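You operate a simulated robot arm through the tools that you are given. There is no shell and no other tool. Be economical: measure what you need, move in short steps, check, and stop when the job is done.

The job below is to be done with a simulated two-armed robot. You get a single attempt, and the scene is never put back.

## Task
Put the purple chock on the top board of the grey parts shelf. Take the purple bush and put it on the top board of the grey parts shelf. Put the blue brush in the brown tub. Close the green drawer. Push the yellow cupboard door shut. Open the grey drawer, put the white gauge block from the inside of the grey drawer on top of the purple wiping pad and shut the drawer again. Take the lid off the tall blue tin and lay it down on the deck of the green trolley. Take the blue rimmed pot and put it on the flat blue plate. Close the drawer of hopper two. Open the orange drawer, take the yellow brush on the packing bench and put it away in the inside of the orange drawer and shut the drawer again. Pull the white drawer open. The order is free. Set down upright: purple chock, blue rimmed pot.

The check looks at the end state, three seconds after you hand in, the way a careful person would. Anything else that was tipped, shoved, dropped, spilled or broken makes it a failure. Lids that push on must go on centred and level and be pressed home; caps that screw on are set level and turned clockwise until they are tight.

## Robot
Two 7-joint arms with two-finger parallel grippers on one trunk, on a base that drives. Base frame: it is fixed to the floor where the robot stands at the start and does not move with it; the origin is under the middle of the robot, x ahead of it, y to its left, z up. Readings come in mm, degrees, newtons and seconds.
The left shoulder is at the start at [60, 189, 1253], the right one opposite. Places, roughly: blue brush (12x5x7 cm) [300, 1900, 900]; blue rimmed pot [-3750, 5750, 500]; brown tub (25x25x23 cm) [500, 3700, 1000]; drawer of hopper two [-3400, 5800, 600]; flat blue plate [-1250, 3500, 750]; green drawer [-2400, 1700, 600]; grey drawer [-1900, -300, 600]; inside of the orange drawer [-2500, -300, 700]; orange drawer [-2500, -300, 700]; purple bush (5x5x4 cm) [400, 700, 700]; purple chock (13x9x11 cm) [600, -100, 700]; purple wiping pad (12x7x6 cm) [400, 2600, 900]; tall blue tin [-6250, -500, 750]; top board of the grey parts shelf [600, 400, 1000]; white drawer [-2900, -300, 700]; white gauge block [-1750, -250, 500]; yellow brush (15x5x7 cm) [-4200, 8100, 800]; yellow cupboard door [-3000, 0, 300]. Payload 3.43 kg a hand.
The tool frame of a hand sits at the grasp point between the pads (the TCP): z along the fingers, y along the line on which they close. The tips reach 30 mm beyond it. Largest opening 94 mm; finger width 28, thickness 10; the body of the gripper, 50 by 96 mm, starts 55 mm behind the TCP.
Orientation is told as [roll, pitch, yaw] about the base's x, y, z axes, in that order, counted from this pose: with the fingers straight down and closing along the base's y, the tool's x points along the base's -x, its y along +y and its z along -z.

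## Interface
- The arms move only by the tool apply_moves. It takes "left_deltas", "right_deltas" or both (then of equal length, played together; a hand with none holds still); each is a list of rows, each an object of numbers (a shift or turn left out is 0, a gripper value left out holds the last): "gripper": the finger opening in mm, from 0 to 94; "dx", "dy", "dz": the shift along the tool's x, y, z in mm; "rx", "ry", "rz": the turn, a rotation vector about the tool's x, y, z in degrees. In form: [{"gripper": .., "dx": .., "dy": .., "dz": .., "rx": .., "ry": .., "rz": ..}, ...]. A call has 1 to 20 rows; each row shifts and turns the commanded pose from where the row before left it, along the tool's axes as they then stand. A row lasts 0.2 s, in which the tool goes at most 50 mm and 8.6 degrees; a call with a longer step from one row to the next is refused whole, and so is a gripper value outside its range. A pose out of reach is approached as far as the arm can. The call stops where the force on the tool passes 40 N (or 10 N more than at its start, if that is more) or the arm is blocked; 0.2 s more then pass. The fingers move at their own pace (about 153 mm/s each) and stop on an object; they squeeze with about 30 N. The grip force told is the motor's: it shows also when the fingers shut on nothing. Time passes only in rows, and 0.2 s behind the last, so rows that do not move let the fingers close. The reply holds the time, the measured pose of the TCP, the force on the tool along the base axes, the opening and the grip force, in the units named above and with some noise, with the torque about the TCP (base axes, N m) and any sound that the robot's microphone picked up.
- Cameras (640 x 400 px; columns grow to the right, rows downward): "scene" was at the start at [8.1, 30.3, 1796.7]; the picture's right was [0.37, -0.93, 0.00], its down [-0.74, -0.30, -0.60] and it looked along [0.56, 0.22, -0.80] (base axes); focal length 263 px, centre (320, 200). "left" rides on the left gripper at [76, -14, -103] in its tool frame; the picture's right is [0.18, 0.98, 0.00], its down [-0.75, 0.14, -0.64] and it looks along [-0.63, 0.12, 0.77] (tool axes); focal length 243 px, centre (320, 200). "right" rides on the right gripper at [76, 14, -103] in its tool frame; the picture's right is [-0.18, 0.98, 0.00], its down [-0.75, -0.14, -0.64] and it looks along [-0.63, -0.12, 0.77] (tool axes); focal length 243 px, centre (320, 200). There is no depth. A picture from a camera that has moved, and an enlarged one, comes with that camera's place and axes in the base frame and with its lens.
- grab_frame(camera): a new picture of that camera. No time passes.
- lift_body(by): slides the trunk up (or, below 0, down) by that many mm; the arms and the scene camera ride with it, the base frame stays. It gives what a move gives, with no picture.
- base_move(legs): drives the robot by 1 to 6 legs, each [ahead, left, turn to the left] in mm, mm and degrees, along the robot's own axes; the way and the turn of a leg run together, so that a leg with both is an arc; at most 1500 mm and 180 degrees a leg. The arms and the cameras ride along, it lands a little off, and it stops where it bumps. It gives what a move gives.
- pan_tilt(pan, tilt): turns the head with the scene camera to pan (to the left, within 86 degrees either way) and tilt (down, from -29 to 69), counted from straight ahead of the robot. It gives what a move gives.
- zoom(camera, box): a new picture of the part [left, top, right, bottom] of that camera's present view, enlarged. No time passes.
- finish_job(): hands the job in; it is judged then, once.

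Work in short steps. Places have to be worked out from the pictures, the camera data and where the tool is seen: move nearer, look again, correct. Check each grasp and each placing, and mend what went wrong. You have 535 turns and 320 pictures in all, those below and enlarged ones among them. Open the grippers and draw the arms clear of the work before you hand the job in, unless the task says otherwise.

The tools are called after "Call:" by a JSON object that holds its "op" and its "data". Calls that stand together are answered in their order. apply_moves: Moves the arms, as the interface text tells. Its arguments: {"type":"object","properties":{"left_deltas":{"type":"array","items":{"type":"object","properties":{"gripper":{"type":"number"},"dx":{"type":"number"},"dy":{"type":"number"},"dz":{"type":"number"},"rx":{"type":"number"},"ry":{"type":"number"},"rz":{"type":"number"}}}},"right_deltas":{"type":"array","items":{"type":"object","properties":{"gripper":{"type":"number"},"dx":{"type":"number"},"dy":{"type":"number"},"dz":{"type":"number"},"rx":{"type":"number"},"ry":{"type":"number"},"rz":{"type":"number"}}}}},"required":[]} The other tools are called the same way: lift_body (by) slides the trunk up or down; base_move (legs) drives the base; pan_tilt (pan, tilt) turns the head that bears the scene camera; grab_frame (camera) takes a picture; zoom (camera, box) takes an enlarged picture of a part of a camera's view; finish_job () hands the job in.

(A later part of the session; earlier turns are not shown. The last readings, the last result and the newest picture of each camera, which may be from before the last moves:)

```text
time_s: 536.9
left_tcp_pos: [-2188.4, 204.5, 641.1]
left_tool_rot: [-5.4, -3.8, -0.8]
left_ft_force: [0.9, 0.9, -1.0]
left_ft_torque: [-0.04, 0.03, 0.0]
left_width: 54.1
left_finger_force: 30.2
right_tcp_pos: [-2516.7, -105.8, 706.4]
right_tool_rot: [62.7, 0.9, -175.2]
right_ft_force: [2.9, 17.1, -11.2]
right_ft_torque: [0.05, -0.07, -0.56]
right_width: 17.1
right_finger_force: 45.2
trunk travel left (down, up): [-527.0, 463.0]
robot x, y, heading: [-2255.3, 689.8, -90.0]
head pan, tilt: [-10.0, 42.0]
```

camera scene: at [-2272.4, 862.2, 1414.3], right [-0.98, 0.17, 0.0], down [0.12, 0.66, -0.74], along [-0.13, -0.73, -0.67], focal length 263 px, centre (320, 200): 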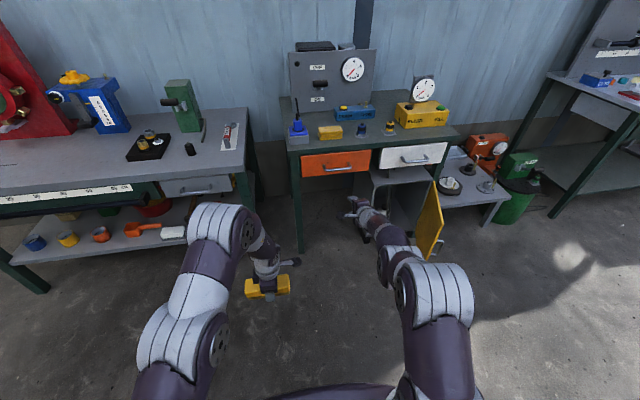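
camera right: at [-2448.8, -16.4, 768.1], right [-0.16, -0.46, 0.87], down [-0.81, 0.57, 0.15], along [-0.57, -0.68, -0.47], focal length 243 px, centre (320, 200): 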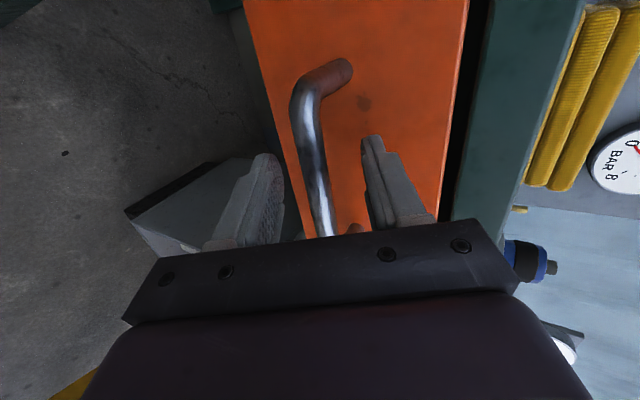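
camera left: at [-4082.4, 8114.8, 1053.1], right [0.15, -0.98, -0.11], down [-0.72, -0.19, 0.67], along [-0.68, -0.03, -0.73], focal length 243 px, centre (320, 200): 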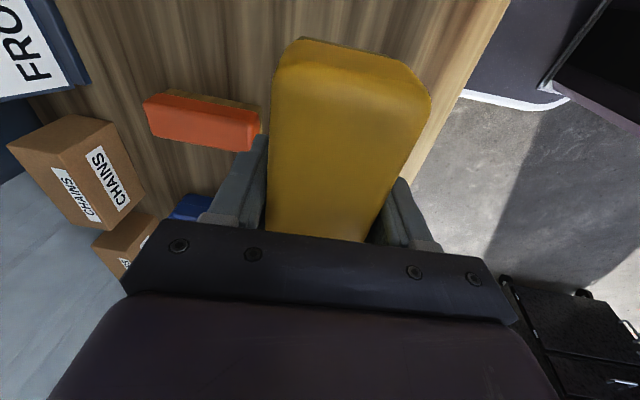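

Bar gripped. Pull back 120 mm with the arm.

Call:
{"op": "apply_moves", "data": {"right_deltas": [{"dz": -13.3, "dy": -6.8}, {"dz": -13.3, "dy": -6.8}, {"dz": -13.3, "dy": -6.8}, {"dz": -13.3, "dy": -6.8}, {"dz": -13.3, "dy": -6.8}, {"dz": -13.3, "dy": -6.8}, {"dz": -13.3, "dy": -6.8}, {"dz": -13.3, "dy": -6.8}]}}

Call:
{"op": "zoom", "data": {"camera": "scene", "box": [270, 110, 430, 220]}}

```text
time_s: 538.7
left_tcp_pos: [-2187.4, 203.6, 642.1]
left_tool_rot: [-5.6, -3.6, -0.6]
left_ft_force: [0.0, -0.2, -1.3]
left_ft_torque: [-0.01, 0.02, -0.01]
left_width: 53.8
left_finger_force: 29.7
right_tcp_pos: [-2524.3, 11.1, 709.5]
right_tool_rot: [62.9, 0.8, -175.2]
right_ft_force: [33.1, 0.0, 2.4]
right_ft_torque: [-0.04, -1.34, -0.29]
right_width: 14.5
right_finger_force: 45.0
trunk travel left (down, up): [-527.0, 463.0]
robot x, y, heading: [-2253.5, 692.0, -90.0]
head pan, tilt: [-10.0, 42.0]
```

```text
3.64 times, centred on (350, 165) of scene
camera zoom: at [-2267.9, 670.3, 1414.3], right [-0.99, 0.17, 0.0], down [0.11, 0.66, -0.74], along [-0.13, -0.73, -0.67], focal length 956 px, centre (211, 327)
```

zoom: 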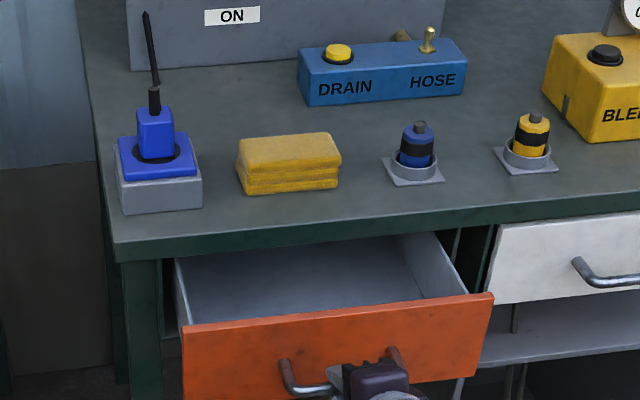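

Opens well (117 mm), with a small sideways strain. Correct sideways 6 mm and pull ~120 mm more.

Call:
{"op": "apply_moves", "data": {"right_deltas": [{"dx": 6}, {"dz": -13.3, "dy": -6.8, "dx": 0.9}, {"dz": -13.3, "dy": -6.8, "dx": 0.9}, {"dz": -13.3, "dy": -6.8, "dx": 0.9}, {"dz": -13.3, "dy": -6.8, "dx": 0.9}, {"dz": -13.3, "dy": -6.8, "dx": 0.9}, {"dz": -13.3, "dy": -6.8, "dx": 0.9}, {"dz": -13.3, "dy": -6.8, "dx": 0.9}, {"dz": -13.3, "dy": -6.8, "dx": 0.9}]}}

Call:
{"op": "grab_frame", "data": {"camera": "scene"}}

```text
time_s: 540.1
left_tcp_pos: [-2186.4, 205.1, 642.7]
left_tool_rot: [-5.6, -3.9, -0.7]
left_ft_force: [-0.5, 0.3, -1.6]
left_ft_torque: [0.01, 0.0, 0.01]
left_width: 54.0
left_finger_force: 29.9
right_tcp_pos: [-2525.3, 43.8, 708.0]
right_tool_rot: [64.3, 0.9, -174.7]
right_ft_force: [9.9, -2.1, 13.6]
right_ft_torque: [-0.19, -1.78, 0.43]
right_width: 14.2
right_finger_force: 44.9
right hand out of reach, approached as far as the arm can: row 4, 5, 6
trunk travel left (down, up): [-527.0, 463.0]
robot x, y, heading: [-2255.6, 687.3, -89.5]
head pan, tilt: [-10.0, 42.0]
stopped in row 6 (right hand): the force on the tool passed its limit (the readings are from after the stop); the commanded pose is now the measured one
```

```text
146 pictures are left
camera scene: at [-2270.8, 671.0, 1414.1], right [-0.99, 0.17, 0.0], down [0.11, 0.66, -0.74], along [-0.13, -0.73, -0.67], focal length 263 px, centre (320, 200)
```

scene: 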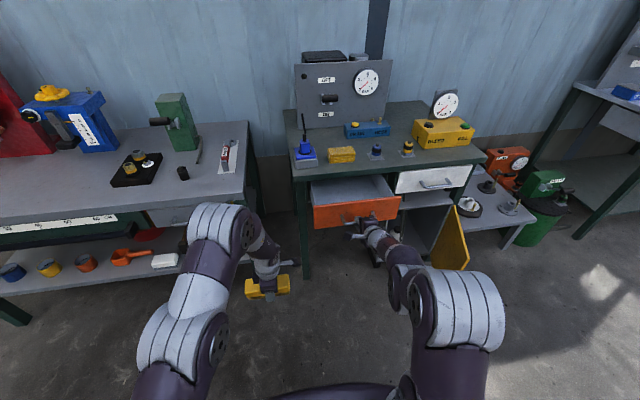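

Open ~150 mm. I pull 70 mm further using the base, then release.

Call:
{"op": "base_move", "data": {"legs": [[-70, 0, 0]]}}

Call:
{"op": "zoom", "data": {"camera": "scene", "box": [270, 110, 430, 240]}}

```text
time_s: 541.1
left_tcp_pos: [-2186.2, 272.9, 643.4]
left_tool_rot: [-5.6, -3.5, -0.7]
left_ft_force: [-0.3, -0.1, -0.7]
left_ft_torque: [-0.03, 0.02, 0.01]
left_width: 53.9
left_finger_force: 30.1
right_tcp_pos: [-2526.5, 115.5, 707.4]
right_tool_rot: [64.2, 0.7, -174.8]
right_ft_force: [20.5, -3.2, 23.8]
right_ft_torque: [-0.24, -1.38, -0.12]
right_width: 14.2
right_finger_force: 44.6
trunk travel left (down, up): [-527.0, 463.0]
robot x, y, heading: [-2259.1, 755.6, -90.3]
head pan, tilt: [-10.0, 42.0]
```

```text
3.08 times, centred on (350, 175) of scene
camera zoom: at [-2268.1, 741.9, 1414.5], right [-0.99, 0.17, 0.0], down [0.11, 0.66, -0.75], along [-0.13, -0.73, -0.67], focal length 809 px, centre (228, 277)
```

zoom: 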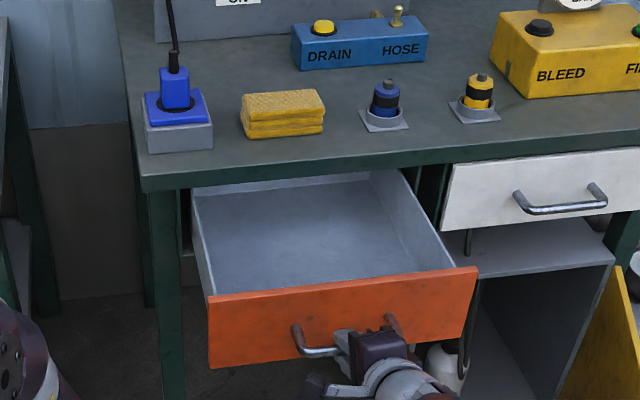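

Drawer open ~220 mm. Release and back off 110 mm.

Call:
{"op": "apply_moves", "data": {"right_deltas": [{"gripper": 50}, {}, {}]}}

Call:
{"op": "base_move", "data": {"legs": [[-110, 0, 0]]}}

Call:
{"op": "lift_body", "data": {"by": 250}}

Call:
{"op": "grab_frame", "data": {"camera": "scene"}}

```text
time_s: 541.9
left_tcp_pos: [-2188.2, 271.1, 642.2]
left_tool_rot: [-5.6, -3.8, -0.6]
left_ft_force: [-0.1, 0.4, -2.0]
left_ft_torque: [-0.01, 0.01, -0.02]
left_width: 53.9
left_finger_force: 30.3
right_tcp_pos: [-2527.5, 113.2, 706.0]
right_tool_rot: [64.1, 0.9, -174.8]
right_ft_force: [-1.1, -0.5, -0.3]
right_ft_torque: [0.01, -0.03, 0.03]
right_width: 50.2
right_finger_force: 0.1
trunk travel left (down, up): [-527.0, 463.0]
robot x, y, heading: [-2256.0, 759.2, -89.7]
head pan, tilt: [-10.0, 42.0]
```

```text
time_s: 543.1
left_tcp_pos: [-2188.7, 384.5, 643.6]
left_tool_rot: [-5.5, -3.9, -0.7]
left_ft_force: [0.4, 0.9, -0.5]
left_ft_torque: [-0.01, -0.01, 0.02]
left_width: 53.8
left_finger_force: 30.2
right_tcp_pos: [-2529.3, 228.0, 706.5]
right_tool_rot: [64.2, 0.8, -174.7]
right_ft_force: [-0.1, -0.7, 0.0]
right_ft_torque: [-0.03, 0.0, -0.01]
right_width: 49.8
right_finger_force: 0.1
trunk travel left (down, up): [-527.0, 463.0]
robot x, y, heading: [-2254.1, 870.9, -89.8]
head pan, tilt: [-10.0, 42.0]
```

```text
time_s: 545.6
left_tcp_pos: [-2188.4, 383.6, 892.5]
left_tool_rot: [-5.5, -3.8, -0.7]
left_ft_force: [0.3, -0.2, -1.5]
left_ft_torque: [-0.01, 0.02, 0.01]
left_width: 54.2
left_finger_force: 30.0
right_tcp_pos: [-2527.1, 225.6, 955.8]
right_tool_rot: [64.1, 0.9, -174.8]
right_ft_force: [0.5, 0.7, -0.2]
right_ft_torque: [-0.04, -0.02, -0.02]
right_width: 49.9
right_finger_force: 0.0
trunk travel left (down, up): [-777.0, 213.0]
robot x, y, heading: [-2254.6, 867.4, -89.9]
head pan, tilt: [-10.0, 42.0]
```

```text
144 pictures are left
camera scene: at [-2272.4, 849.7, 1664.2], right [-0.99, 0.17, 0.0], down [0.11, 0.66, -0.74], along [-0.13, -0.73, -0.67], focal length 263 px, centre (320, 200)
```

scene: 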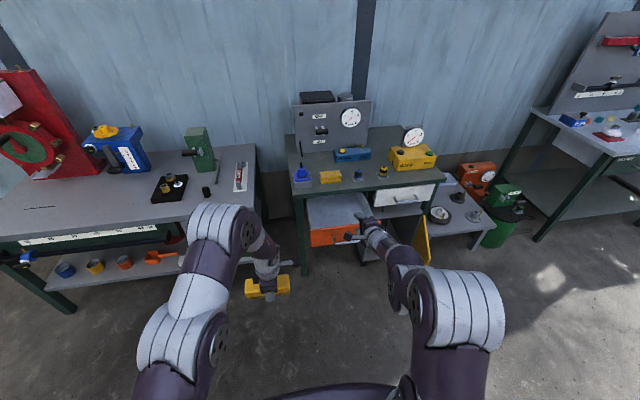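

I raise the right hand well clear, then line the left hand (brush) up over the open drawer.

Call:
{"op": "apply_moves", "data": {"right_deltas": [{"dy": 35.6, "dz": -18.2}, {"dy": 35.6, "dz": -18.2}, {"dy": 35.6, "dz": -18.2}, {"dy": 35.6, "dz": -18.2}, {"dy": 35.6, "dz": -18.2}, {"dy": 35.6, "dz": -18.2}, {"dy": 35.6, "dz": -18.2}, {"dz": -35, "dy": -18}, {"dz": -35, "dy": -18}, {"dz": -35, "dy": -18}]}}

Call:
{"op": "base_move", "data": {"legs": [[0, -332, 0], [320, 0, 0]]}}

Call:
{"op": "grab_frame", "data": {"camera": "left"}}

Call:
{"op": "pan_tilt", "data": {"pan": 0, "tilt": 50}}

Call:
{"op": "grab_frame", "data": {"camera": "scene"}}

```text
time_s: 547.8
left_tcp_pos: [-2188.8, 384.2, 892.1]
left_tool_rot: [-5.6, -3.7, -0.7]
left_ft_force: [-0.2, 0.4, -1.7]
left_ft_torque: [-0.02, 0.01, 0.0]
left_width: 54.1
left_finger_force: 29.5
right_tcp_pos: [-2541.5, 351.0, 1233.5]
right_tool_rot: [64.3, 0.8, -174.7]
right_ft_force: [-0.1, 0.0, -0.6]
right_ft_torque: [0.02, 0.0, -0.01]
right_width: 50.0
right_finger_force: 0.1
trunk travel left (down, up): [-777.0, 213.0]
robot x, y, heading: [-2258.6, 870.0, -90.0]
head pan, tilt: [-10.0, 42.0]
```

```text
time_s: 551.8
left_tcp_pos: [-2519.6, 62.1, 892.5]
left_tool_rot: [-5.7, -3.8, -0.7]
left_ft_force: [0.6, -0.6, -2.0]
left_ft_torque: [-0.05, 0.03, -0.01]
left_width: 53.9
left_finger_force: 29.3
right_tcp_pos: [-2872.0, 28.3, 1232.4]
right_tool_rot: [64.2, 0.9, -174.8]
right_ft_force: [0.2, -0.7, -0.5]
right_ft_torque: [0.01, -0.01, -0.03]
right_width: 50.0
right_finger_force: 0.0
trunk travel left (down, up): [-777.0, 213.0]
robot x, y, heading: [-2587.3, 547.1, -89.6]
head pan, tilt: [-10.0, 42.0]
```

```text
143 pictures are left
camera left: at [-2601.4, 60.4, 990.7], right [-0.17, 0.98, -0.11], down [0.71, 0.19, 0.67], along [0.68, 0.03, -0.73], focal length 243 px, centre (320, 200)
```

left: 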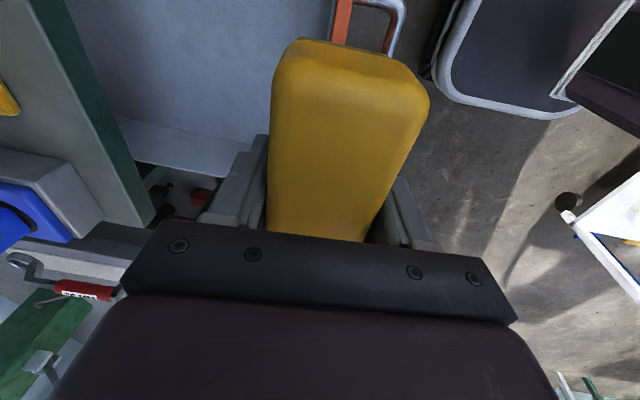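

```text
time_s: 552.5
left_tcp_pos: [-2519.1, 61.8, 892.1]
left_tool_rot: [-5.4, -3.8, -0.8]
left_ft_force: [0.1, -0.4, -2.3]
left_ft_torque: [0.01, -0.01, -0.01]
left_width: 54.2
left_finger_force: 29.9
right_tcp_pos: [-2872.5, 27.4, 1232.3]
right_tool_rot: [64.1, 0.9, -174.8]
right_ft_force: [0.3, -0.6, 0.0]
right_ft_torque: [0.0, 0.02, 0.0]
right_width: 50.0
right_finger_force: 0.0
trunk travel left (down, up): [-777.0, 213.0]
robot x, y, heading: [-2588.0, 549.0, -90.0]
head pan, tilt: [0.0, 50.0]
```

```text
142 pictures are left
camera scene: at [-2588.2, 533.5, 1653.1], right [-1.0, 0.0, 0.0], down [0.0, 0.77, -0.64], along [0.0, -0.64, -0.77], focal length 263 px, centre (320, 200)
```

scene: 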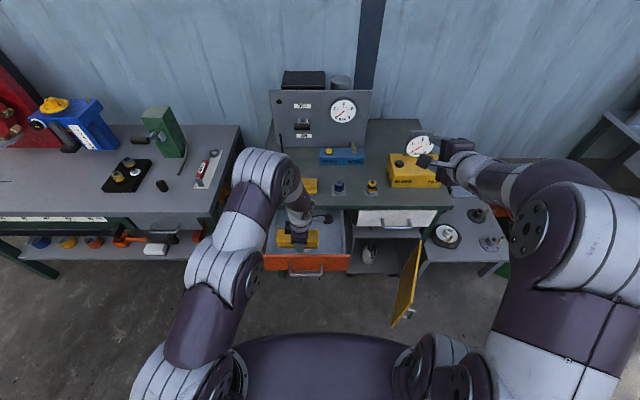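

Drawer opening spans y −185…45, x −2695…−2386. Move right 18 and forward 130, then lower.

Call:
{"op": "base_move", "data": {"legs": [[130, -18, 0]]}}

Call:
{"op": "lift_body", "data": {"by": -110}}

Call:
{"op": "grab_frame", "data": {"camera": "scene"}}

Call:
{"op": "grab_frame", "data": {"camera": "left"}}

```text
time_s: 553.8
left_tcp_pos: [-2536.1, -67.3, 891.9]
left_tool_rot: [-5.6, -3.7, -0.8]
left_ft_force: [0.6, 0.1, -1.6]
left_ft_torque: [0.0, 0.0, 0.04]
left_width: 53.9
left_finger_force: 29.8
right_tcp_pos: [-2889.0, -103.5, 1234.1]
right_tool_rot: [64.0, 0.8, -174.8]
right_ft_force: [-0.4, -0.8, 0.9]
right_ft_torque: [-0.02, 0.0, -0.01]
right_width: 50.3
right_finger_force: 0.1
trunk travel left (down, up): [-777.0, 213.0]
robot x, y, heading: [-2606.9, 416.4, -90.1]
head pan, tilt: [0.0, 50.0]
```

```text
time_s: 555.2
left_tcp_pos: [-2535.3, -68.2, 781.5]
left_tool_rot: [-5.6, -3.8, -0.7]
left_ft_force: [0.4, 0.4, -1.1]
left_ft_torque: [0.04, 0.0, 0.02]
left_width: 54.0
left_finger_force: 29.7
right_tcp_pos: [-2889.4, -103.0, 1124.4]
right_tool_rot: [64.1, 0.8, -174.8]
right_ft_force: [0.6, 0.6, -0.4]
right_ft_torque: [0.04, 0.0, -0.04]
right_width: 50.0
right_finger_force: 0.1
trunk travel left (down, up): [-667.0, 323.0]
robot x, y, heading: [-2603.8, 415.5, -89.8]
head pan, tilt: [0.0, 50.0]
```

```text
141 pictures are left
camera scene: at [-2605.7, 403.8, 1543.1], right [-1.0, 0.0, 0.0], down [0.0, 0.77, -0.64], along [0.0, -0.64, -0.77], focal length 263 px, centre (320, 200)
```

scene: 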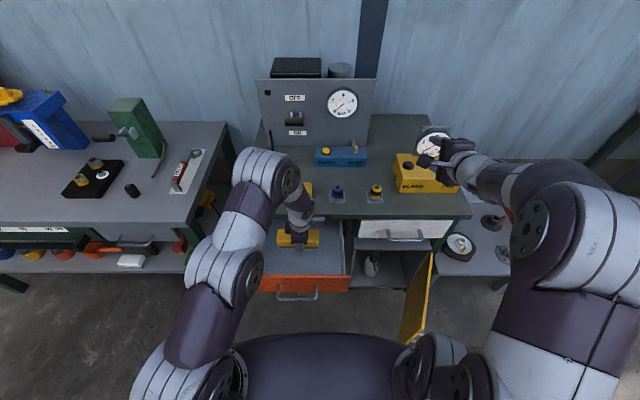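

```text
140 pictures are left
camera left: at [-2618.8, -70.3, 880.8], right [-0.17, 0.98, -0.11], down [0.71, 0.19, 0.67], along [0.68, 0.04, -0.73], focal length 243 px, centre (320, 200)
```

left: 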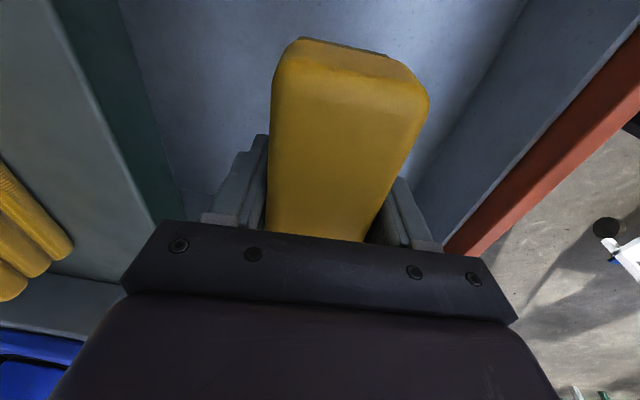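

Well centred in the drawer. Lower until the brush touches the drawer floor.

Call:
{"op": "lift_body", "data": {"by": -35}}

Call:
{"op": "lift_body", "data": {"by": -12}}

```text
time_s: 556.0
left_tcp_pos: [-2536.6, -68.3, 747.1]
left_tool_rot: [-5.6, -3.8, -0.6]
left_ft_force: [-1.6, -0.3, -1.8]
left_ft_torque: [0.03, -0.01, 0.01]
left_width: 54.0
left_finger_force: 30.0
right_tcp_pos: [-2889.1, -102.0, 1089.5]
right_tool_rot: [64.2, 0.8, -174.9]
right_ft_force: [0.1, -0.4, -0.2]
right_ft_torque: [-0.01, -0.01, -0.02]
right_width: 50.0
right_finger_force: 0.0
trunk travel left (down, up): [-632.0, 358.0]
robot x, y, heading: [-2603.7, 420.3, -89.7]
head pan, tilt: [0.0, 50.0]
```

```text
time_s: 556.6
left_tcp_pos: [-2536.5, -66.5, 735.7]
left_tool_rot: [-5.6, -3.8, -0.8]
left_ft_force: [0.1, -0.5, -0.5]
left_ft_torque: [0.05, 0.02, -0.04]
left_width: 54.0
left_finger_force: 30.2
right_tcp_pos: [-2889.4, -102.1, 1075.7]
right_tool_rot: [64.0, 0.8, -174.8]
right_ft_force: [-0.1, -0.1, -0.2]
right_ft_torque: [-0.02, 0.0, -0.03]
right_width: 50.1
right_finger_force: 0.0
trunk travel left (down, up): [-620.0, 370.0]
robot x, y, heading: [-2604.0, 419.7, -89.8]
head pan, tilt: [0.0, 50.0]
```

Call:
{"op": "lift_body", "data": {"by": -10}}

Call:
{"op": "zoom", "data": {"camera": "scene", "box": [230, 150, 390, 280]}}

```text
time_s: 557.2
left_tcp_pos: [-2536.9, -68.3, 724.5]
left_tool_rot: [-5.6, -3.8, -0.8]
left_ft_force: [0.0, 1.3, -1.3]
left_ft_torque: [0.02, -0.05, 0.0]
left_width: 54.0
left_finger_force: 30.2
right_tcp_pos: [-2888.6, -104.3, 1068.0]
right_tool_rot: [64.1, 0.8, -174.8]
right_ft_force: [0.4, 0.1, 0.4]
right_ft_torque: [-0.03, -0.03, 0.02]
right_width: 50.1
right_finger_force: 0.1
trunk travel left (down, up): [-610.0, 380.0]
robot x, y, heading: [-2602.2, 414.7, -89.8]
head pan, tilt: [0.0, 50.0]
```

```text
3.08 times, centred on (310, 215) of scene
camera zoom: at [-2605.7, 403.7, 1486.0], right [-1.0, 0.0, 0.0], down [0.0, 0.77, -0.64], along [0.0, -0.64, -0.77], focal length 809 px, centre (351, 154)
```

zoom: 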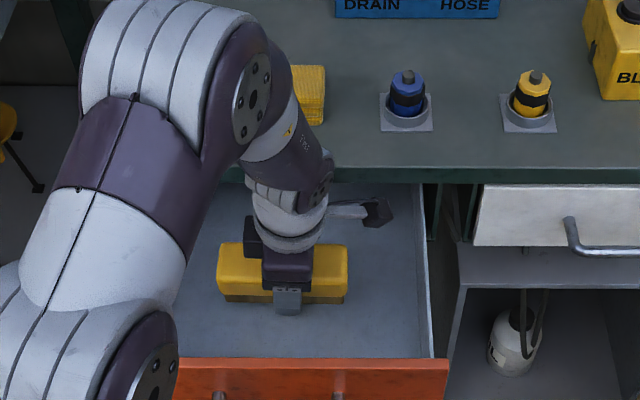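

Keep lowering in small steps, watching force.

Call:
{"op": "lift_body", "data": {"by": -10}}

Call:
{"op": "lift_body", "data": {"by": -8}}

Call:
{"op": "lift_body", "data": {"by": -8}}

```text
time_s: 557.7
left_tcp_pos: [-2536.6, -67.7, 715.5]
left_tool_rot: [-5.6, -3.8, -0.6]
left_ft_force: [-0.7, 0.8, -1.5]
left_ft_torque: [0.02, -0.01, 0.02]
left_width: 53.9
left_finger_force: 29.5
right_tcp_pos: [-2888.5, -103.1, 1055.7]
right_tool_rot: [64.1, 0.8, -174.7]
right_ft_force: [0.2, 0.4, -0.2]
right_ft_torque: [0.0, -0.02, -0.03]
right_width: 49.8
right_finger_force: 0.0
trunk travel left (down, up): [-600.0, 390.0]
robot x, y, heading: [-2605.4, 416.7, -90.1]
head pan, tilt: [0.0, 50.0]
```

```text
time_s: 558.3
left_tcp_pos: [-2535.6, -67.8, 708.0]
left_tool_rot: [-5.6, -3.9, -0.7]
left_ft_force: [-0.6, -1.2, -0.7]
left_ft_torque: [0.0, 0.01, -0.01]
left_width: 54.1
left_finger_force: 30.2
right_tcp_pos: [-2888.2, -103.2, 1048.5]
right_tool_rot: [64.1, 0.8, -174.8]
right_ft_force: [-0.4, 0.1, 0.3]
right_ft_torque: [0.01, 0.0, -0.01]
right_width: 50.0
right_finger_force: 0.1
trunk travel left (down, up): [-592.0, 398.0]
robot x, y, heading: [-2606.1, 412.7, -89.7]
head pan, tilt: [0.0, 50.0]
```

```text
time_s: 558.9
left_tcp_pos: [-2536.7, -67.9, 699.1]
left_tool_rot: [-5.6, -3.8, -0.7]
left_ft_force: [-0.6, -0.2, -1.2]
left_ft_torque: [-0.03, 0.0, 0.01]
left_width: 54.0
left_finger_force: 30.1
right_tcp_pos: [-2888.8, -103.2, 1040.5]
right_tool_rot: [64.0, 0.9, -174.8]
right_ft_force: [0.2, -0.4, 0.1]
right_ft_torque: [0.01, 0.0, -0.03]
right_width: 50.1
right_finger_force: 0.0
trunk travel left (down, up): [-584.0, 406.0]
robot x, y, heading: [-2602.8, 419.1, -89.7]
head pan, tilt: [0.0, 50.0]
```

Call:
{"op": "lift_body", "data": {"by": -8}}

Call:
{"op": "lift_body", "data": {"by": -8}}

Call:
{"op": "zoom", "data": {"camera": "scene", "box": [230, 130, 390, 260]}}

```text
time_s: 559.5
left_tcp_pos: [-2535.8, -68.7, 691.1]
left_tool_rot: [-5.5, -3.8, -0.7]
left_ft_force: [-0.2, 1.6, 1.2]
left_ft_torque: [0.09, -0.14, 0.08]
left_width: 54.1
left_finger_force: 30.3
right_tcp_pos: [-2888.2, -103.2, 1033.1]
right_tool_rot: [64.2, 0.8, -174.8]
right_ft_force: [-0.5, -0.1, 0.7]
right_ft_torque: [-0.01, -0.01, -0.03]
right_width: 50.0
right_finger_force: 0.0
trunk travel left (down, up): [-576.0, 414.0]
robot x, y, heading: [-2603.4, 420.8, -90.0]
head pan, tilt: [0.0, 50.0]
```

```text
time_s: 559.9
left_tcp_pos: [-2537.2, -71.4, 688.5]
left_tool_rot: [-6.3, -3.8, -0.7]
left_ft_force: [3.5, 3.2, 19.8]
left_ft_torque: [0.73, -0.39, -0.21]
left_width: 53.9
left_finger_force: 29.9
right_tcp_pos: [-2888.2, -103.4, 1026.0]
right_tool_rot: [64.1, 0.8, -174.8]
right_ft_force: [0.2, -0.9, 0.2]
right_ft_torque: [-0.01, 0.02, -0.02]
right_width: 49.7
right_finger_force: 0.0
trunk travel left (down, up): [-570.0, 420.0]
robot x, y, heading: [-2605.1, 414.6, -89.8]
head pan, tilt: [0.0, 50.0]
stopped: the force on the tool passed its limit (the readings are from after the stop); the commanded pose is now the measured one
```

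```text
3.08 times, centred on (310, 195) of scene
camera zoom: at [-2605.4, 404.6, 1445.6], right [-1.0, 0.0, 0.0], down [0.0, 0.77, -0.64], along [0.0, -0.64, -0.77], focal length 809 px, centre (351, 215)
```

zoom: 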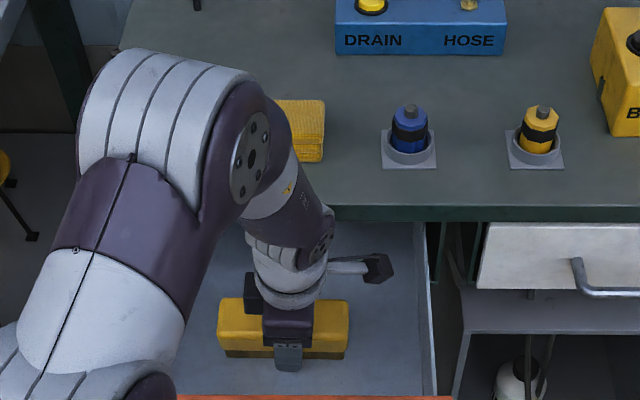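

On the floor of the drawer. Release and rise 220 mm.

Call:
{"op": "apply_moves", "data": {"left_deltas": [{"gripper": 76}, {}, {}]}}

Call:
{"op": "lift_body", "data": {"by": 230}}

Call:
{"op": "grab_frame", "data": {"camera": "left"}}

```text
time_s: 560.7
left_tcp_pos: [-2536.6, -69.9, 690.0]
left_tool_rot: [-6.3, -3.6, -0.6]
left_ft_force: [3.7, -3.6, 39.1]
left_ft_torque: [1.55, 0.26, -0.17]
left_width: 71.8
left_finger_force: 0.0
right_tcp_pos: [-2889.4, -100.0, 1027.2]
right_tool_rot: [64.3, 0.8, -174.8]
right_ft_force: [0.2, -0.9, -0.6]
right_ft_torque: [-0.02, 0.0, 0.01]
right_width: 49.8
right_finger_force: 0.0
trunk travel left (down, up): [-570.0, 420.0]
robot x, y, heading: [-2607.8, 414.9, -89.6]
head pan, tilt: [0.0, 50.0]
```

```text
time_s: 563.2
left_tcp_pos: [-2535.7, -71.0, 917.2]
left_tool_rot: [-6.0, -3.8, -0.7]
left_ft_force: [0.1, 1.2, -0.1]
left_ft_torque: [0.0, -0.03, 0.03]
left_width: 76.3
left_finger_force: 0.1
right_tcp_pos: [-2889.5, -103.0, 1255.1]
right_tool_rot: [64.1, 0.9, -174.7]
right_ft_force: [0.2, -0.5, -0.3]
right_ft_torque: [-0.01, 0.0, 0.0]
right_width: 50.0
right_finger_force: 0.1
trunk travel left (down, up): [-800.0, 190.0]
robot x, y, heading: [-2605.3, 418.9, -89.9]
head pan, tilt: [0.0, 50.0]
```

```text
137 pictures are left
camera left: at [-2619.1, -72.8, 1016.4], right [-0.17, 0.98, -0.11], down [0.71, 0.2, 0.67], along [0.68, 0.03, -0.73], focal length 243 px, centre (320, 200)
```

left: 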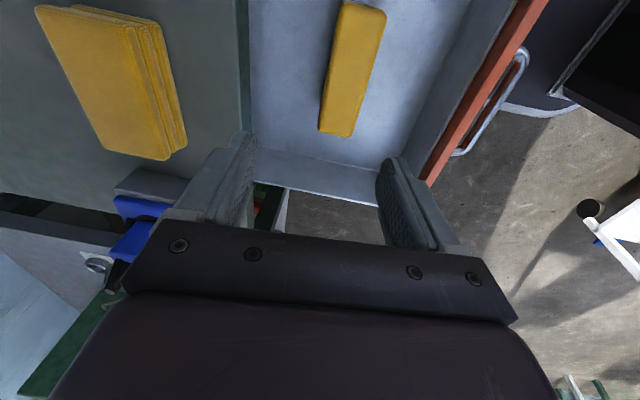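

The brush lies in the drawer. Now I position the right hand (closed) to push the orange drawer shut.

Call:
{"op": "base_move", "data": {"legs": [[-230, 0, 0], [0, 345, 0]]}}

Call:
{"op": "lift_body", "data": {"by": -400}}

Call:
{"op": "lift_body", "data": {"by": -113}}

Call:
{"op": "apply_moves", "data": {"right_deltas": [{"gripper": 0}, {}, {}]}}

Call:
{"op": "pan_tilt", "data": {"pan": -15, "tilt": 45}}

Call:
{"op": "grab_frame", "data": {"camera": "scene"}}

Call:
{"op": "grab_frame", "data": {"camera": "right"}}

```text
time_s: 566.7
left_tcp_pos: [-2197.0, 160.1, 917.4]
left_tool_rot: [-6.0, -3.8, -0.9]
left_ft_force: [-0.3, 0.1, -0.1]
left_ft_torque: [-0.03, -0.01, 0.02]
left_width: 75.9
left_finger_force: 0.1
right_tcp_pos: [-2549.5, 128.3, 1255.7]
right_tool_rot: [64.1, 0.9, -174.9]
right_ft_force: [-0.1, -0.6, 0.4]
right_ft_torque: [0.01, 0.01, 0.02]
right_width: 49.9
right_finger_force: 0.1
trunk travel left (down, up): [-800.0, 190.0]
robot x, y, heading: [-2269.0, 646.8, -89.9]
head pan, tilt: [0.0, 50.0]
```

```text
time_s: 570.6
left_tcp_pos: [-2196.8, 160.3, 518.1]
left_tool_rot: [-6.0, -3.8, -0.8]
left_ft_force: [0.4, 0.7, -0.4]
left_ft_torque: [0.01, 0.01, 0.0]
left_width: 76.3
left_finger_force: 0.0
right_tcp_pos: [-2548.4, 129.3, 855.3]
right_tool_rot: [64.1, 0.9, -174.9]
right_ft_force: [-0.4, 0.2, 0.4]
right_ft_torque: [-0.04, -0.04, 0.0]
right_width: 49.8
right_finger_force: 0.0
trunk travel left (down, up): [-400.0, 590.0]
robot x, y, heading: [-2261.9, 647.5, -89.9]
head pan, tilt: [0.0, 50.0]
```

```text
time_s: 572.0
left_tcp_pos: [-2196.4, 160.4, 405.9]
left_tool_rot: [-6.1, -3.6, -0.8]
left_ft_force: [0.8, -0.3, -0.9]
left_ft_torque: [0.01, -0.04, 0.02]
left_width: 76.1
left_finger_force: 0.1
right_tcp_pos: [-2547.7, 130.1, 748.8]
right_tool_rot: [64.7, 0.6, -175.0]
right_ft_force: [-5.9, -0.1, 29.9]
right_ft_torque: [-0.49, 0.53, -0.07]
right_width: 34.6
right_finger_force: 0.1
trunk travel left (down, up): [-287.0, 703.0]
robot x, y, heading: [-2262.0, 648.1, -90.1]
head pan, tilt: [0.0, 50.0]
```

```text
time_s: 572.8
left_tcp_pos: [-2196.7, 157.8, 403.9]
left_tool_rot: [-6.0, -3.7, -0.8]
left_ft_force: [-0.1, 0.8, 0.2]
left_ft_torque: [0.03, -0.01, -0.01]
left_width: 76.0
left_finger_force: 0.0
right_tcp_pos: [-2547.7, 128.4, 742.3]
right_tool_rot: [64.0, 0.9, -175.0]
right_ft_force: [-0.9, -0.1, -0.1]
right_ft_torque: [0.0, 0.0, -0.04]
right_width: 0.0
right_finger_force: 30.3
trunk travel left (down, up): [-287.0, 703.0]
robot x, y, heading: [-2262.3, 646.6, -90.0]
head pan, tilt: [0.0, 50.0]
```

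```text
time_s: 573.6
left_tcp_pos: [-2196.7, 158.9, 404.3]
left_tool_rot: [-6.0, -3.6, -0.9]
left_ft_force: [-0.7, -0.1, -0.4]
left_ft_torque: [-0.03, 0.02, -0.03]
left_width: 76.1
left_finger_force: 0.0
right_tcp_pos: [-2548.7, 130.1, 742.7]
right_tool_rot: [64.0, 0.9, -174.9]
right_ft_force: [0.6, -0.6, 0.7]
right_ft_torque: [0.03, 0.0, 0.0]
right_width: 0.0
right_finger_force: 30.3
trunk travel left (down, up): [-287.0, 703.0]
robot x, y, heading: [-2260.9, 647.6, -89.8]
head pan, tilt: [-15.0, 45.0]
```

```text
136 pictures are left
camera scene: at [-2284.6, 633.0, 1169.3], right [-0.97, 0.26, 0.0], down [0.18, 0.68, -0.71], along [-0.18, -0.68, -0.71], focal length 263 px, centre (320, 200)
```

scene: 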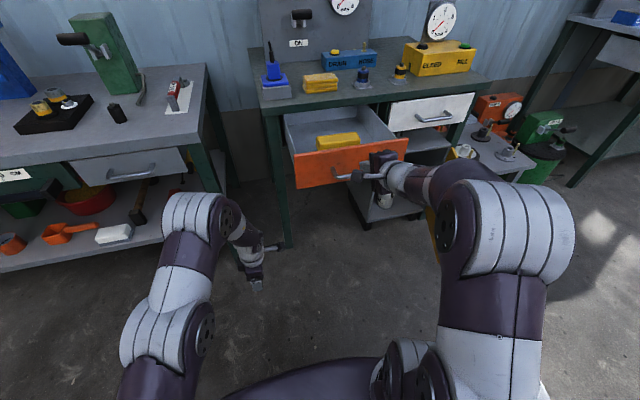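

```text
135 pictures are left
camera right: at [-2480.9, 221.6, 800.8], right [-0.16, -0.45, 0.88], down [-0.81, 0.57, 0.14], along [-0.57, -0.69, -0.45], focal length 243 px, centre (320, 200)
```

right: 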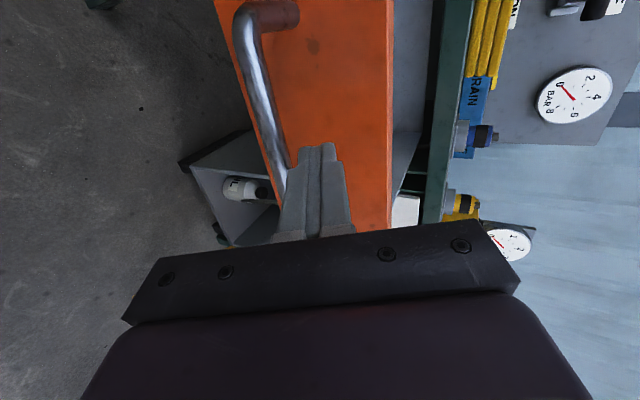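

Closed fingers sit above the handle in front of the panel. Push forward 228 mm, force limited.

Call:
{"op": "apply_moves", "data": {"right_deltas": [{"dz": 10.8, "dy": 5.3, "dx": -0.8}, {"dz": 10.8, "dy": 5.3, "dx": -0.8}, {"dz": 10.8, "dy": 5.3, "dx": -0.8}, {"dz": 10.8, "dy": 5.3, "dx": -0.8}, {"dz": 10.8, "dy": 5.3, "dx": -0.8}, {"dz": 10.8, "dy": 5.3, "dx": -0.8}, {"dz": 10.8, "dy": 5.3, "dx": -0.8}, {"dz": 10.8, "dy": 5.3, "dx": -0.8}, {"dz": 10.8, "dy": 5.3, "dx": -0.8}, {"dz": 10.8, "dy": 5.3, "dx": -0.8}, {"dz": 10.8, "dy": 5.3, "dx": -0.8}, {"dz": 10.8, "dy": 5.3, "dx": -0.8}, {"dz": 10.8, "dy": 5.3, "dx": -0.8}, {"dz": 10.8, "dy": 5.3, "dx": -0.8}]}}

Call:
{"op": "zoom", "data": {"camera": "scene", "box": [240, 60, 480, 210]}}

```text
time_s: 576.6
left_tcp_pos: [-2196.2, 159.9, 404.4]
left_tool_rot: [-6.0, -3.7, -0.8]
left_ft_force: [0.2, -0.3, -0.6]
left_ft_torque: [0.01, 0.0, 0.02]
left_width: 76.1
left_finger_force: 0.0
right_tcp_pos: [-2545.7, -40.6, 741.7]
right_tool_rot: [64.2, 0.7, -174.9]
right_ft_force: [-0.1, 0.7, 1.7]
right_ft_torque: [-0.05, 0.0, 0.01]
right_width: 0.0
right_finger_force: 28.9
trunk travel left (down, up): [-287.0, 703.0]
robot x, y, heading: [-2260.4, 649.1, -89.8]
head pan, tilt: [-15.0, 45.0]
```

```text
2.67 times, centred on (360, 135) of scene
camera zoom: at [-2284.7, 633.1, 1169.4], right [-0.97, 0.26, 0.0], down [0.18, 0.68, -0.71], along [-0.18, -0.68, -0.71], focal length 701 px, centre (213, 373)
```

zoom: 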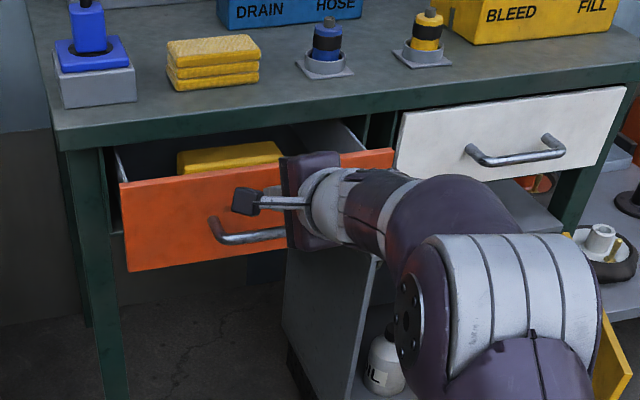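

Continue to the end.

Call:
{"op": "apply_moves", "data": {"right_deltas": [{"dz": 7.2, "dy": 3.5, "dx": -0.5}, {"dz": 7.2, "dy": 3.5, "dx": -0.5}, {"dz": 7.2, "dy": 3.5, "dx": -0.5}, {"dz": 7.2, "dy": 3.5, "dx": -0.5}, {"dz": 7.2, "dy": 3.5, "dx": -0.5}, {"dz": 7.2, "dy": 3.5, "dx": -0.5}, {"dz": 7.2, "dy": 3.5, "dx": -0.5}, {"dz": 7.2, "dy": 3.5, "dx": -0.5}, {"dz": 7.2, "dy": 3.5, "dx": -0.5}, {"dz": 7.2, "dy": 3.5, "dx": -0.5}, {"dz": 7.2, "dy": 3.5, "dx": -0.5}, {"dz": 7.2, "dy": 3.5, "dx": -0.5}, {"dz": 7.2, "dy": 3.5, "dx": -0.5}, {"dz": 7.2, "dy": 3.5, "dx": -0.5}]}}

Call:
{"op": "zoom", "data": {"camera": "scene", "box": [240, 60, 480, 210]}}

```text
time_s: 579.1
left_tcp_pos: [-2197.9, 161.9, 407.8]
left_tool_rot: [-6.3, -3.7, -0.9]
left_ft_force: [0.0, 0.2, -0.1]
left_ft_torque: [0.02, -0.01, 0.01]
left_width: 75.9
left_finger_force: 0.2
right_tcp_pos: [-2543.8, -123.6, 743.9]
right_tool_rot: [63.8, 0.9, -175.0]
right_ft_force: [2.8, 30.5, 4.7]
right_ft_torque: [-0.01, 0.04, -0.19]
right_width: 0.1
right_finger_force: 30.1
trunk travel left (down, up): [-287.0, 703.0]
robot x, y, heading: [-2263.4, 651.6, -89.9]
head pan, tilt: [-15.0, 45.0]
stopped in row 12 (right hand): the force on the tool passed its limit (the readings are from after the stop); the commanded pose is now the measured one
```

```text
2.67 times, centred on (360, 135) of scene
camera zoom: at [-2283.8, 638.3, 1169.6], right [-0.97, 0.26, 0.0], down [0.18, 0.68, -0.71], along [-0.18, -0.69, -0.7], focal length 701 px, centre (213, 373)
```

zoom: 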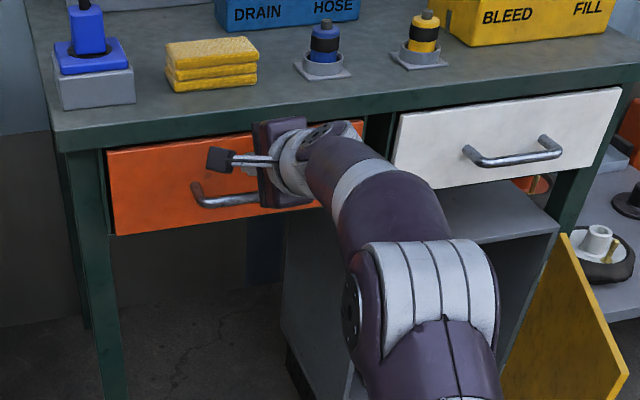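

Orange drawer shut. Next the white drawer: back off, shift right ~370, and check alignment with its handle (≈[−2916,−121,695]).

Call:
{"op": "base_move", "data": {"legs": [[-150, 0, 0], [0, -372, 0]]}}

Call:
{"op": "apply_moves", "data": {"right_deltas": [{"gripper": 50}, {}]}}

Call:
{"op": "grab_frame", "data": {"camera": "right"}}

Call:
{"op": "grab_frame", "data": {"camera": "scene"}}

```text
time_s: 582.4
left_tcp_pos: [-2575.0, 308.7, 405.9]
left_tool_rot: [-5.9, -3.7, -1.4]
left_ft_force: [0.2, -0.3, -1.1]
left_ft_torque: [-0.03, 0.02, -0.01]
left_width: 76.1
left_finger_force: 0.1
right_tcp_pos: [-2924.5, 24.2, 739.4]
right_tool_rot: [63.6, 0.9, -175.3]
right_ft_force: [0.3, -0.7, 0.9]
right_ft_torque: [0.0, -0.02, -0.01]
right_width: 0.0
right_finger_force: 30.3
trunk travel left (down, up): [-287.0, 703.0]
robot x, y, heading: [-2637.5, 800.0, -90.6]
head pan, tilt: [-15.0, 45.0]
```

```text
time_s: 583.0
left_tcp_pos: [-2575.3, 308.7, 403.9]
left_tool_rot: [-6.1, -3.7, -1.4]
left_ft_force: [-0.6, 0.9, -1.1]
left_ft_torque: [0.0, 0.03, 0.02]
left_width: 75.8
left_finger_force: 0.1
right_tcp_pos: [-2924.0, 24.2, 739.2]
right_tool_rot: [63.6, 1.1, -175.3]
right_ft_force: [-0.1, -0.3, 0.6]
right_ft_torque: [0.01, -0.02, 0.0]
right_width: 49.8
right_finger_force: 0.1
trunk travel left (down, up): [-287.0, 703.0]
robot x, y, heading: [-2639.2, 798.2, -90.5]
head pan, tilt: [-15.0, 45.0]
```

```text
132 pictures are left
camera right: at [-2856.5, 115.6, 798.5], right [-0.16, -0.45, 0.88], down [-0.81, 0.57, 0.15], along [-0.57, -0.68, -0.46], focal length 243 px, centre (320, 200)
```

right: 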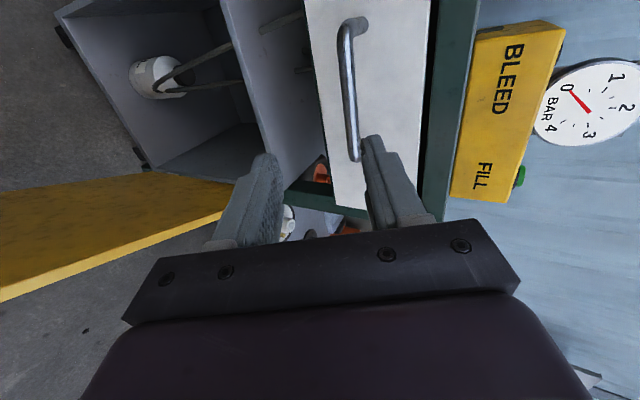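

```text
131 pictures are left
camera scene: at [-2659.5, 783.3, 1169.4], right [-0.96, 0.27, 0.0], down [0.19, 0.68, -0.71], along [-0.19, -0.68, -0.71], focal length 263 px, centre (320, 200)
```

scene: 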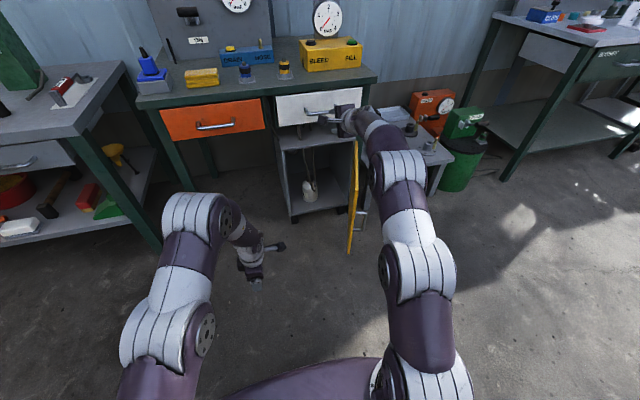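

White handle at ≈[−2912,−121,698]. Lower 34, then advance 132 mm to straddle it.

Call:
{"op": "lift_body", "data": {"by": -33}}

Call:
{"op": "apply_moves", "data": {"right_deltas": [{"dz": 23.8, "dy": 11.6}, {"dz": 23.8, "dy": 11.6}, {"dz": 23.8, "dy": 11.6}, {"dz": 23.8, "dy": 11.6}]}}

Call:
{"op": "grab_frame", "data": {"camera": "right"}}

```text
time_s: 583.8
left_tcp_pos: [-2575.6, 309.2, 370.7]
left_tool_rot: [-6.0, -3.6, -1.4]
left_ft_force: [0.1, -0.4, -0.8]
left_ft_torque: [-0.01, -0.03, 0.0]
left_width: 75.9
left_finger_force: 0.1
right_tcp_pos: [-2924.6, 24.3, 706.8]
right_tool_rot: [63.6, 1.0, -175.3]
right_ft_force: [-0.6, 0.1, 0.2]
right_ft_torque: [0.03, 0.02, -0.02]
right_width: 50.2
right_finger_force: 0.4
trunk travel left (down, up): [-254.0, 736.0]
robot x, y, heading: [-2637.5, 798.2, -90.5]
head pan, tilt: [-15.0, 45.0]
```

```text
time_s: 584.8
left_tcp_pos: [-2575.8, 309.2, 372.7]
left_tool_rot: [-6.0, -3.7, -1.3]
left_ft_force: [-0.2, -0.6, 0.4]
left_ft_torque: [0.01, -0.03, -0.05]
left_width: 76.0
left_finger_force: 0.0
right_tcp_pos: [-2923.8, -15.2, 695.3]
right_tool_rot: [63.5, 1.0, -175.4]
right_ft_force: [-0.1, -0.2, 0.2]
right_ft_torque: [-0.02, -0.01, -0.01]
right_width: 49.9
right_finger_force: 0.0
right hand out of reach, approached as far as the arm can: row 2, 3, 4
trunk travel left (down, up): [-254.0, 736.0]
robot x, y, heading: [-2638.6, 801.8, -90.5]
head pan, tilt: [-15.0, 45.0]
```

```text
130 pictures are left
camera right: at [-2854.9, 76.0, 754.9], right [-0.16, -0.45, 0.88], down [-0.81, 0.57, 0.15], along [-0.57, -0.68, -0.46], focal length 243 px, centre (320, 200)
```

right: 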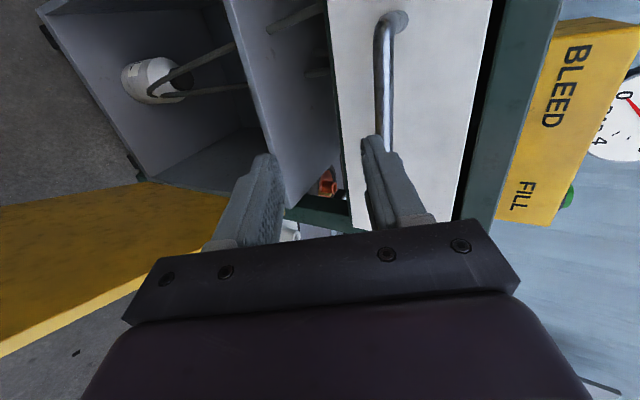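

Arm limit reached; use the base for the rest: raise 9, forward 92, left 10.

Call:
{"op": "lift_body", "data": {"by": 9}}

Call:
{"op": "base_move", "data": {"legs": [[60, 10, 0]]}}

Call:
{"op": "grab_frame", "data": {"camera": "right"}}

```text
time_s: 585.4
left_tcp_pos: [-2575.9, 309.0, 380.7]
left_tool_rot: [-6.0, -3.7, -1.5]
left_ft_force: [-0.6, 0.2, -0.2]
left_ft_torque: [-0.01, 0.02, 0.0]
left_width: 75.9
left_finger_force: 0.1
right_tcp_pos: [-2922.2, -16.5, 704.1]
right_tool_rot: [63.6, 1.0, -175.2]
right_ft_force: [-0.2, -0.5, 0.0]
right_ft_torque: [-0.02, 0.01, 0.0]
right_width: 50.1
right_finger_force: 0.1
trunk travel left (down, up): [-263.0, 727.0]
robot x, y, heading: [-2638.4, 799.3, -90.8]
head pan, tilt: [-15.0, 45.0]
```

```text
time_s: 586.4
left_tcp_pos: [-2566.3, 247.6, 379.9]
left_tool_rot: [-6.0, -3.6, -1.5]
left_ft_force: [0.1, -0.1, 0.1]
left_ft_torque: [0.01, 0.03, 0.02]
left_width: 75.9
left_finger_force: 0.1
right_tcp_pos: [-2914.3, -76.9, 704.2]
right_tool_rot: [63.6, 1.0, -175.4]
right_ft_force: [0.2, 0.3, -1.1]
right_ft_torque: [0.04, 0.02, -0.01]
right_width: 50.2
right_finger_force: 0.2
trunk travel left (down, up): [-263.0, 727.0]
robot x, y, heading: [-2629.3, 737.3, -90.4]
head pan, tilt: [-15.0, 45.0]
```

```text
129 pictures are left
camera right: at [-2845.6, 15.0, 763.3], right [-0.16, -0.45, 0.88], down [-0.81, 0.57, 0.15], along [-0.57, -0.68, -0.46], focal length 243 px, centre (320, 200)
```

right: 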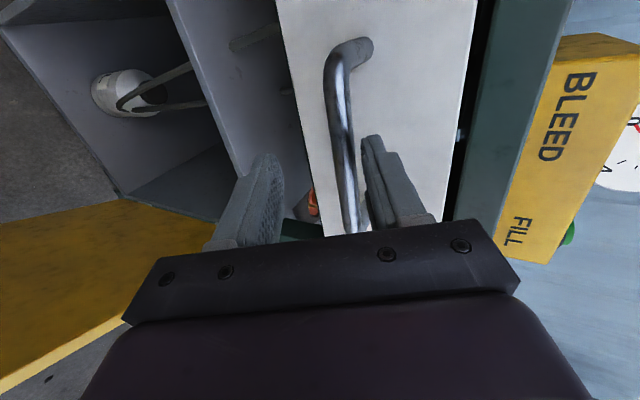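

The bar is between the fingers. Forward 28 mm more, then close.

Call:
{"op": "base_move", "data": {"legs": [[29, 0, 0]]}}

Call:
{"op": "apply_moves", "data": {"right_deltas": [{"gripper": 0}, {}, {}, {}]}}

Call:
{"op": "grab_frame", "data": {"camera": "right"}}

```text
time_s: 587.2
left_tcp_pos: [-2567.0, 218.7, 380.3]
left_tool_rot: [-6.0, -3.7, -1.4]
left_ft_force: [-0.1, -0.4, -0.3]
left_ft_torque: [0.0, 0.02, -0.04]
left_width: 76.3
left_finger_force: 0.1
right_tcp_pos: [-2914.5, -106.8, 704.6]
right_tool_rot: [63.6, 0.9, -175.4]
right_ft_force: [-0.7, 0.0, 0.8]
right_ft_torque: [0.03, -0.02, -0.01]
right_width: 50.0
right_finger_force: 0.1
trunk travel left (down, up): [-263.0, 727.0]
robot x, y, heading: [-2629.4, 710.0, -90.3]
head pan, tilt: [-15.0, 45.0]
```

```text
time_s: 588.2
left_tcp_pos: [-2566.9, 219.7, 380.6]
left_tool_rot: [-6.1, -3.6, -1.5]
left_ft_force: [-1.0, 0.0, -0.4]
left_ft_torque: [-0.02, 0.01, -0.05]
left_width: 76.0
left_finger_force: 0.0
right_tcp_pos: [-2914.7, -105.1, 706.2]
right_tool_rot: [63.9, 0.9, -175.3]
right_ft_force: [-0.2, -3.4, 8.2]
right_ft_torque: [-0.02, -0.17, -0.01]
right_width: 17.5
right_finger_force: 44.9
trunk travel left (down, up): [-263.0, 727.0]
robot x, y, heading: [-2626.0, 708.4, -90.8]
head pan, tilt: [-15.0, 45.0]
```

```text
128 pictures are left
camera right: at [-2846.0, -13.2, 765.1], right [-0.16, -0.45, 0.88], down [-0.8, 0.58, 0.14], along [-0.57, -0.68, -0.46], focal length 243 px, centre (320, 200)
```

right: 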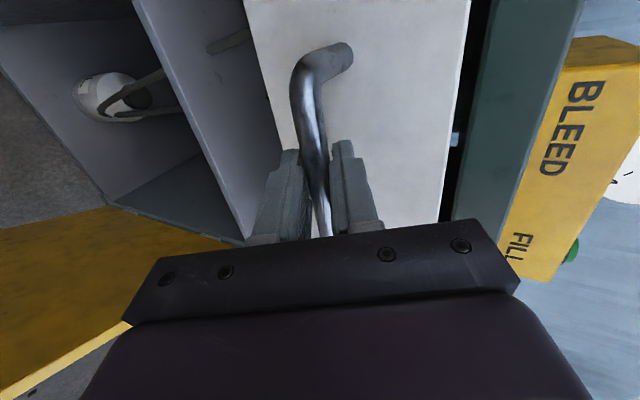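

Gripped. Pull the white drawer open by driving back 100 + 100 mm.

Call:
{"op": "base_move", "data": {"legs": [[-100, 0, 0]]}}

Call:
{"op": "base_move", "data": {"legs": [[-90, 0, 0]]}}

Call:
{"op": "grab_frame", "data": {"camera": "scene"}}

```text
time_s: 589.3
left_tcp_pos: [-2566.7, 318.7, 381.7]
left_tool_rot: [-6.1, -3.7, -1.5]
left_ft_force: [0.0, 0.6, -0.4]
left_ft_torque: [-0.02, 0.0, 0.01]
left_width: 75.9
left_finger_force: 0.1
right_tcp_pos: [-2912.9, -5.2, 706.9]
right_tool_rot: [63.8, 0.9, -175.4]
right_ft_force: [-10.9, -0.7, 11.9]
right_ft_torque: [-0.04, -0.05, -0.17]
right_width: 17.2
right_finger_force: 44.8
trunk travel left (down, up): [-263.0, 727.0]
robot x, y, heading: [-2629.6, 807.8, -90.4]
head pan, tilt: [-15.0, 45.0]
```

```text
time_s: 590.5
left_tcp_pos: [-2564.8, 409.8, 381.4]
left_tool_rot: [-6.1, -3.7, -1.5]
left_ft_force: [-0.4, -0.4, 0.0]
left_ft_torque: [0.01, 0.03, 0.01]
left_width: 76.2
left_finger_force: 0.1
right_tcp_pos: [-2912.9, 85.9, 706.7]
right_tool_rot: [63.9, 0.9, -175.4]
right_ft_force: [-2.2, -2.2, 5.6]
right_ft_torque: [-0.05, -0.09, -0.03]
right_width: 16.9
right_finger_force: 45.2
trunk travel left (down, up): [-263.0, 727.0]
robot x, y, heading: [-2627.3, 898.5, -90.5]
head pan, tilt: [-15.0, 45.0]
```

```text
127 pictures are left
camera scene: at [-2648.6, 884.9, 1145.4], right [-0.96, 0.27, 0.0], down [0.19, 0.68, -0.71], along [-0.19, -0.68, -0.71], focal length 263 px, centre (320, 200)
```

scene: 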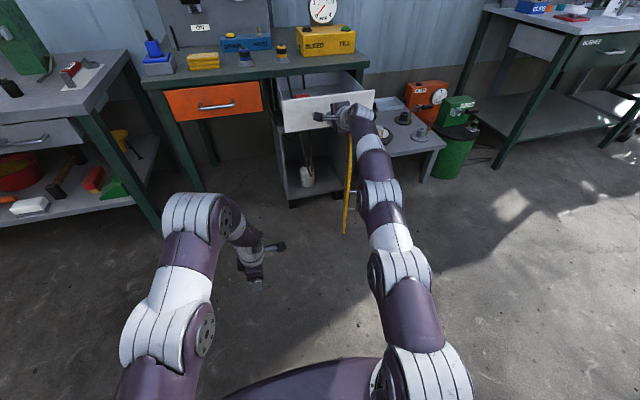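

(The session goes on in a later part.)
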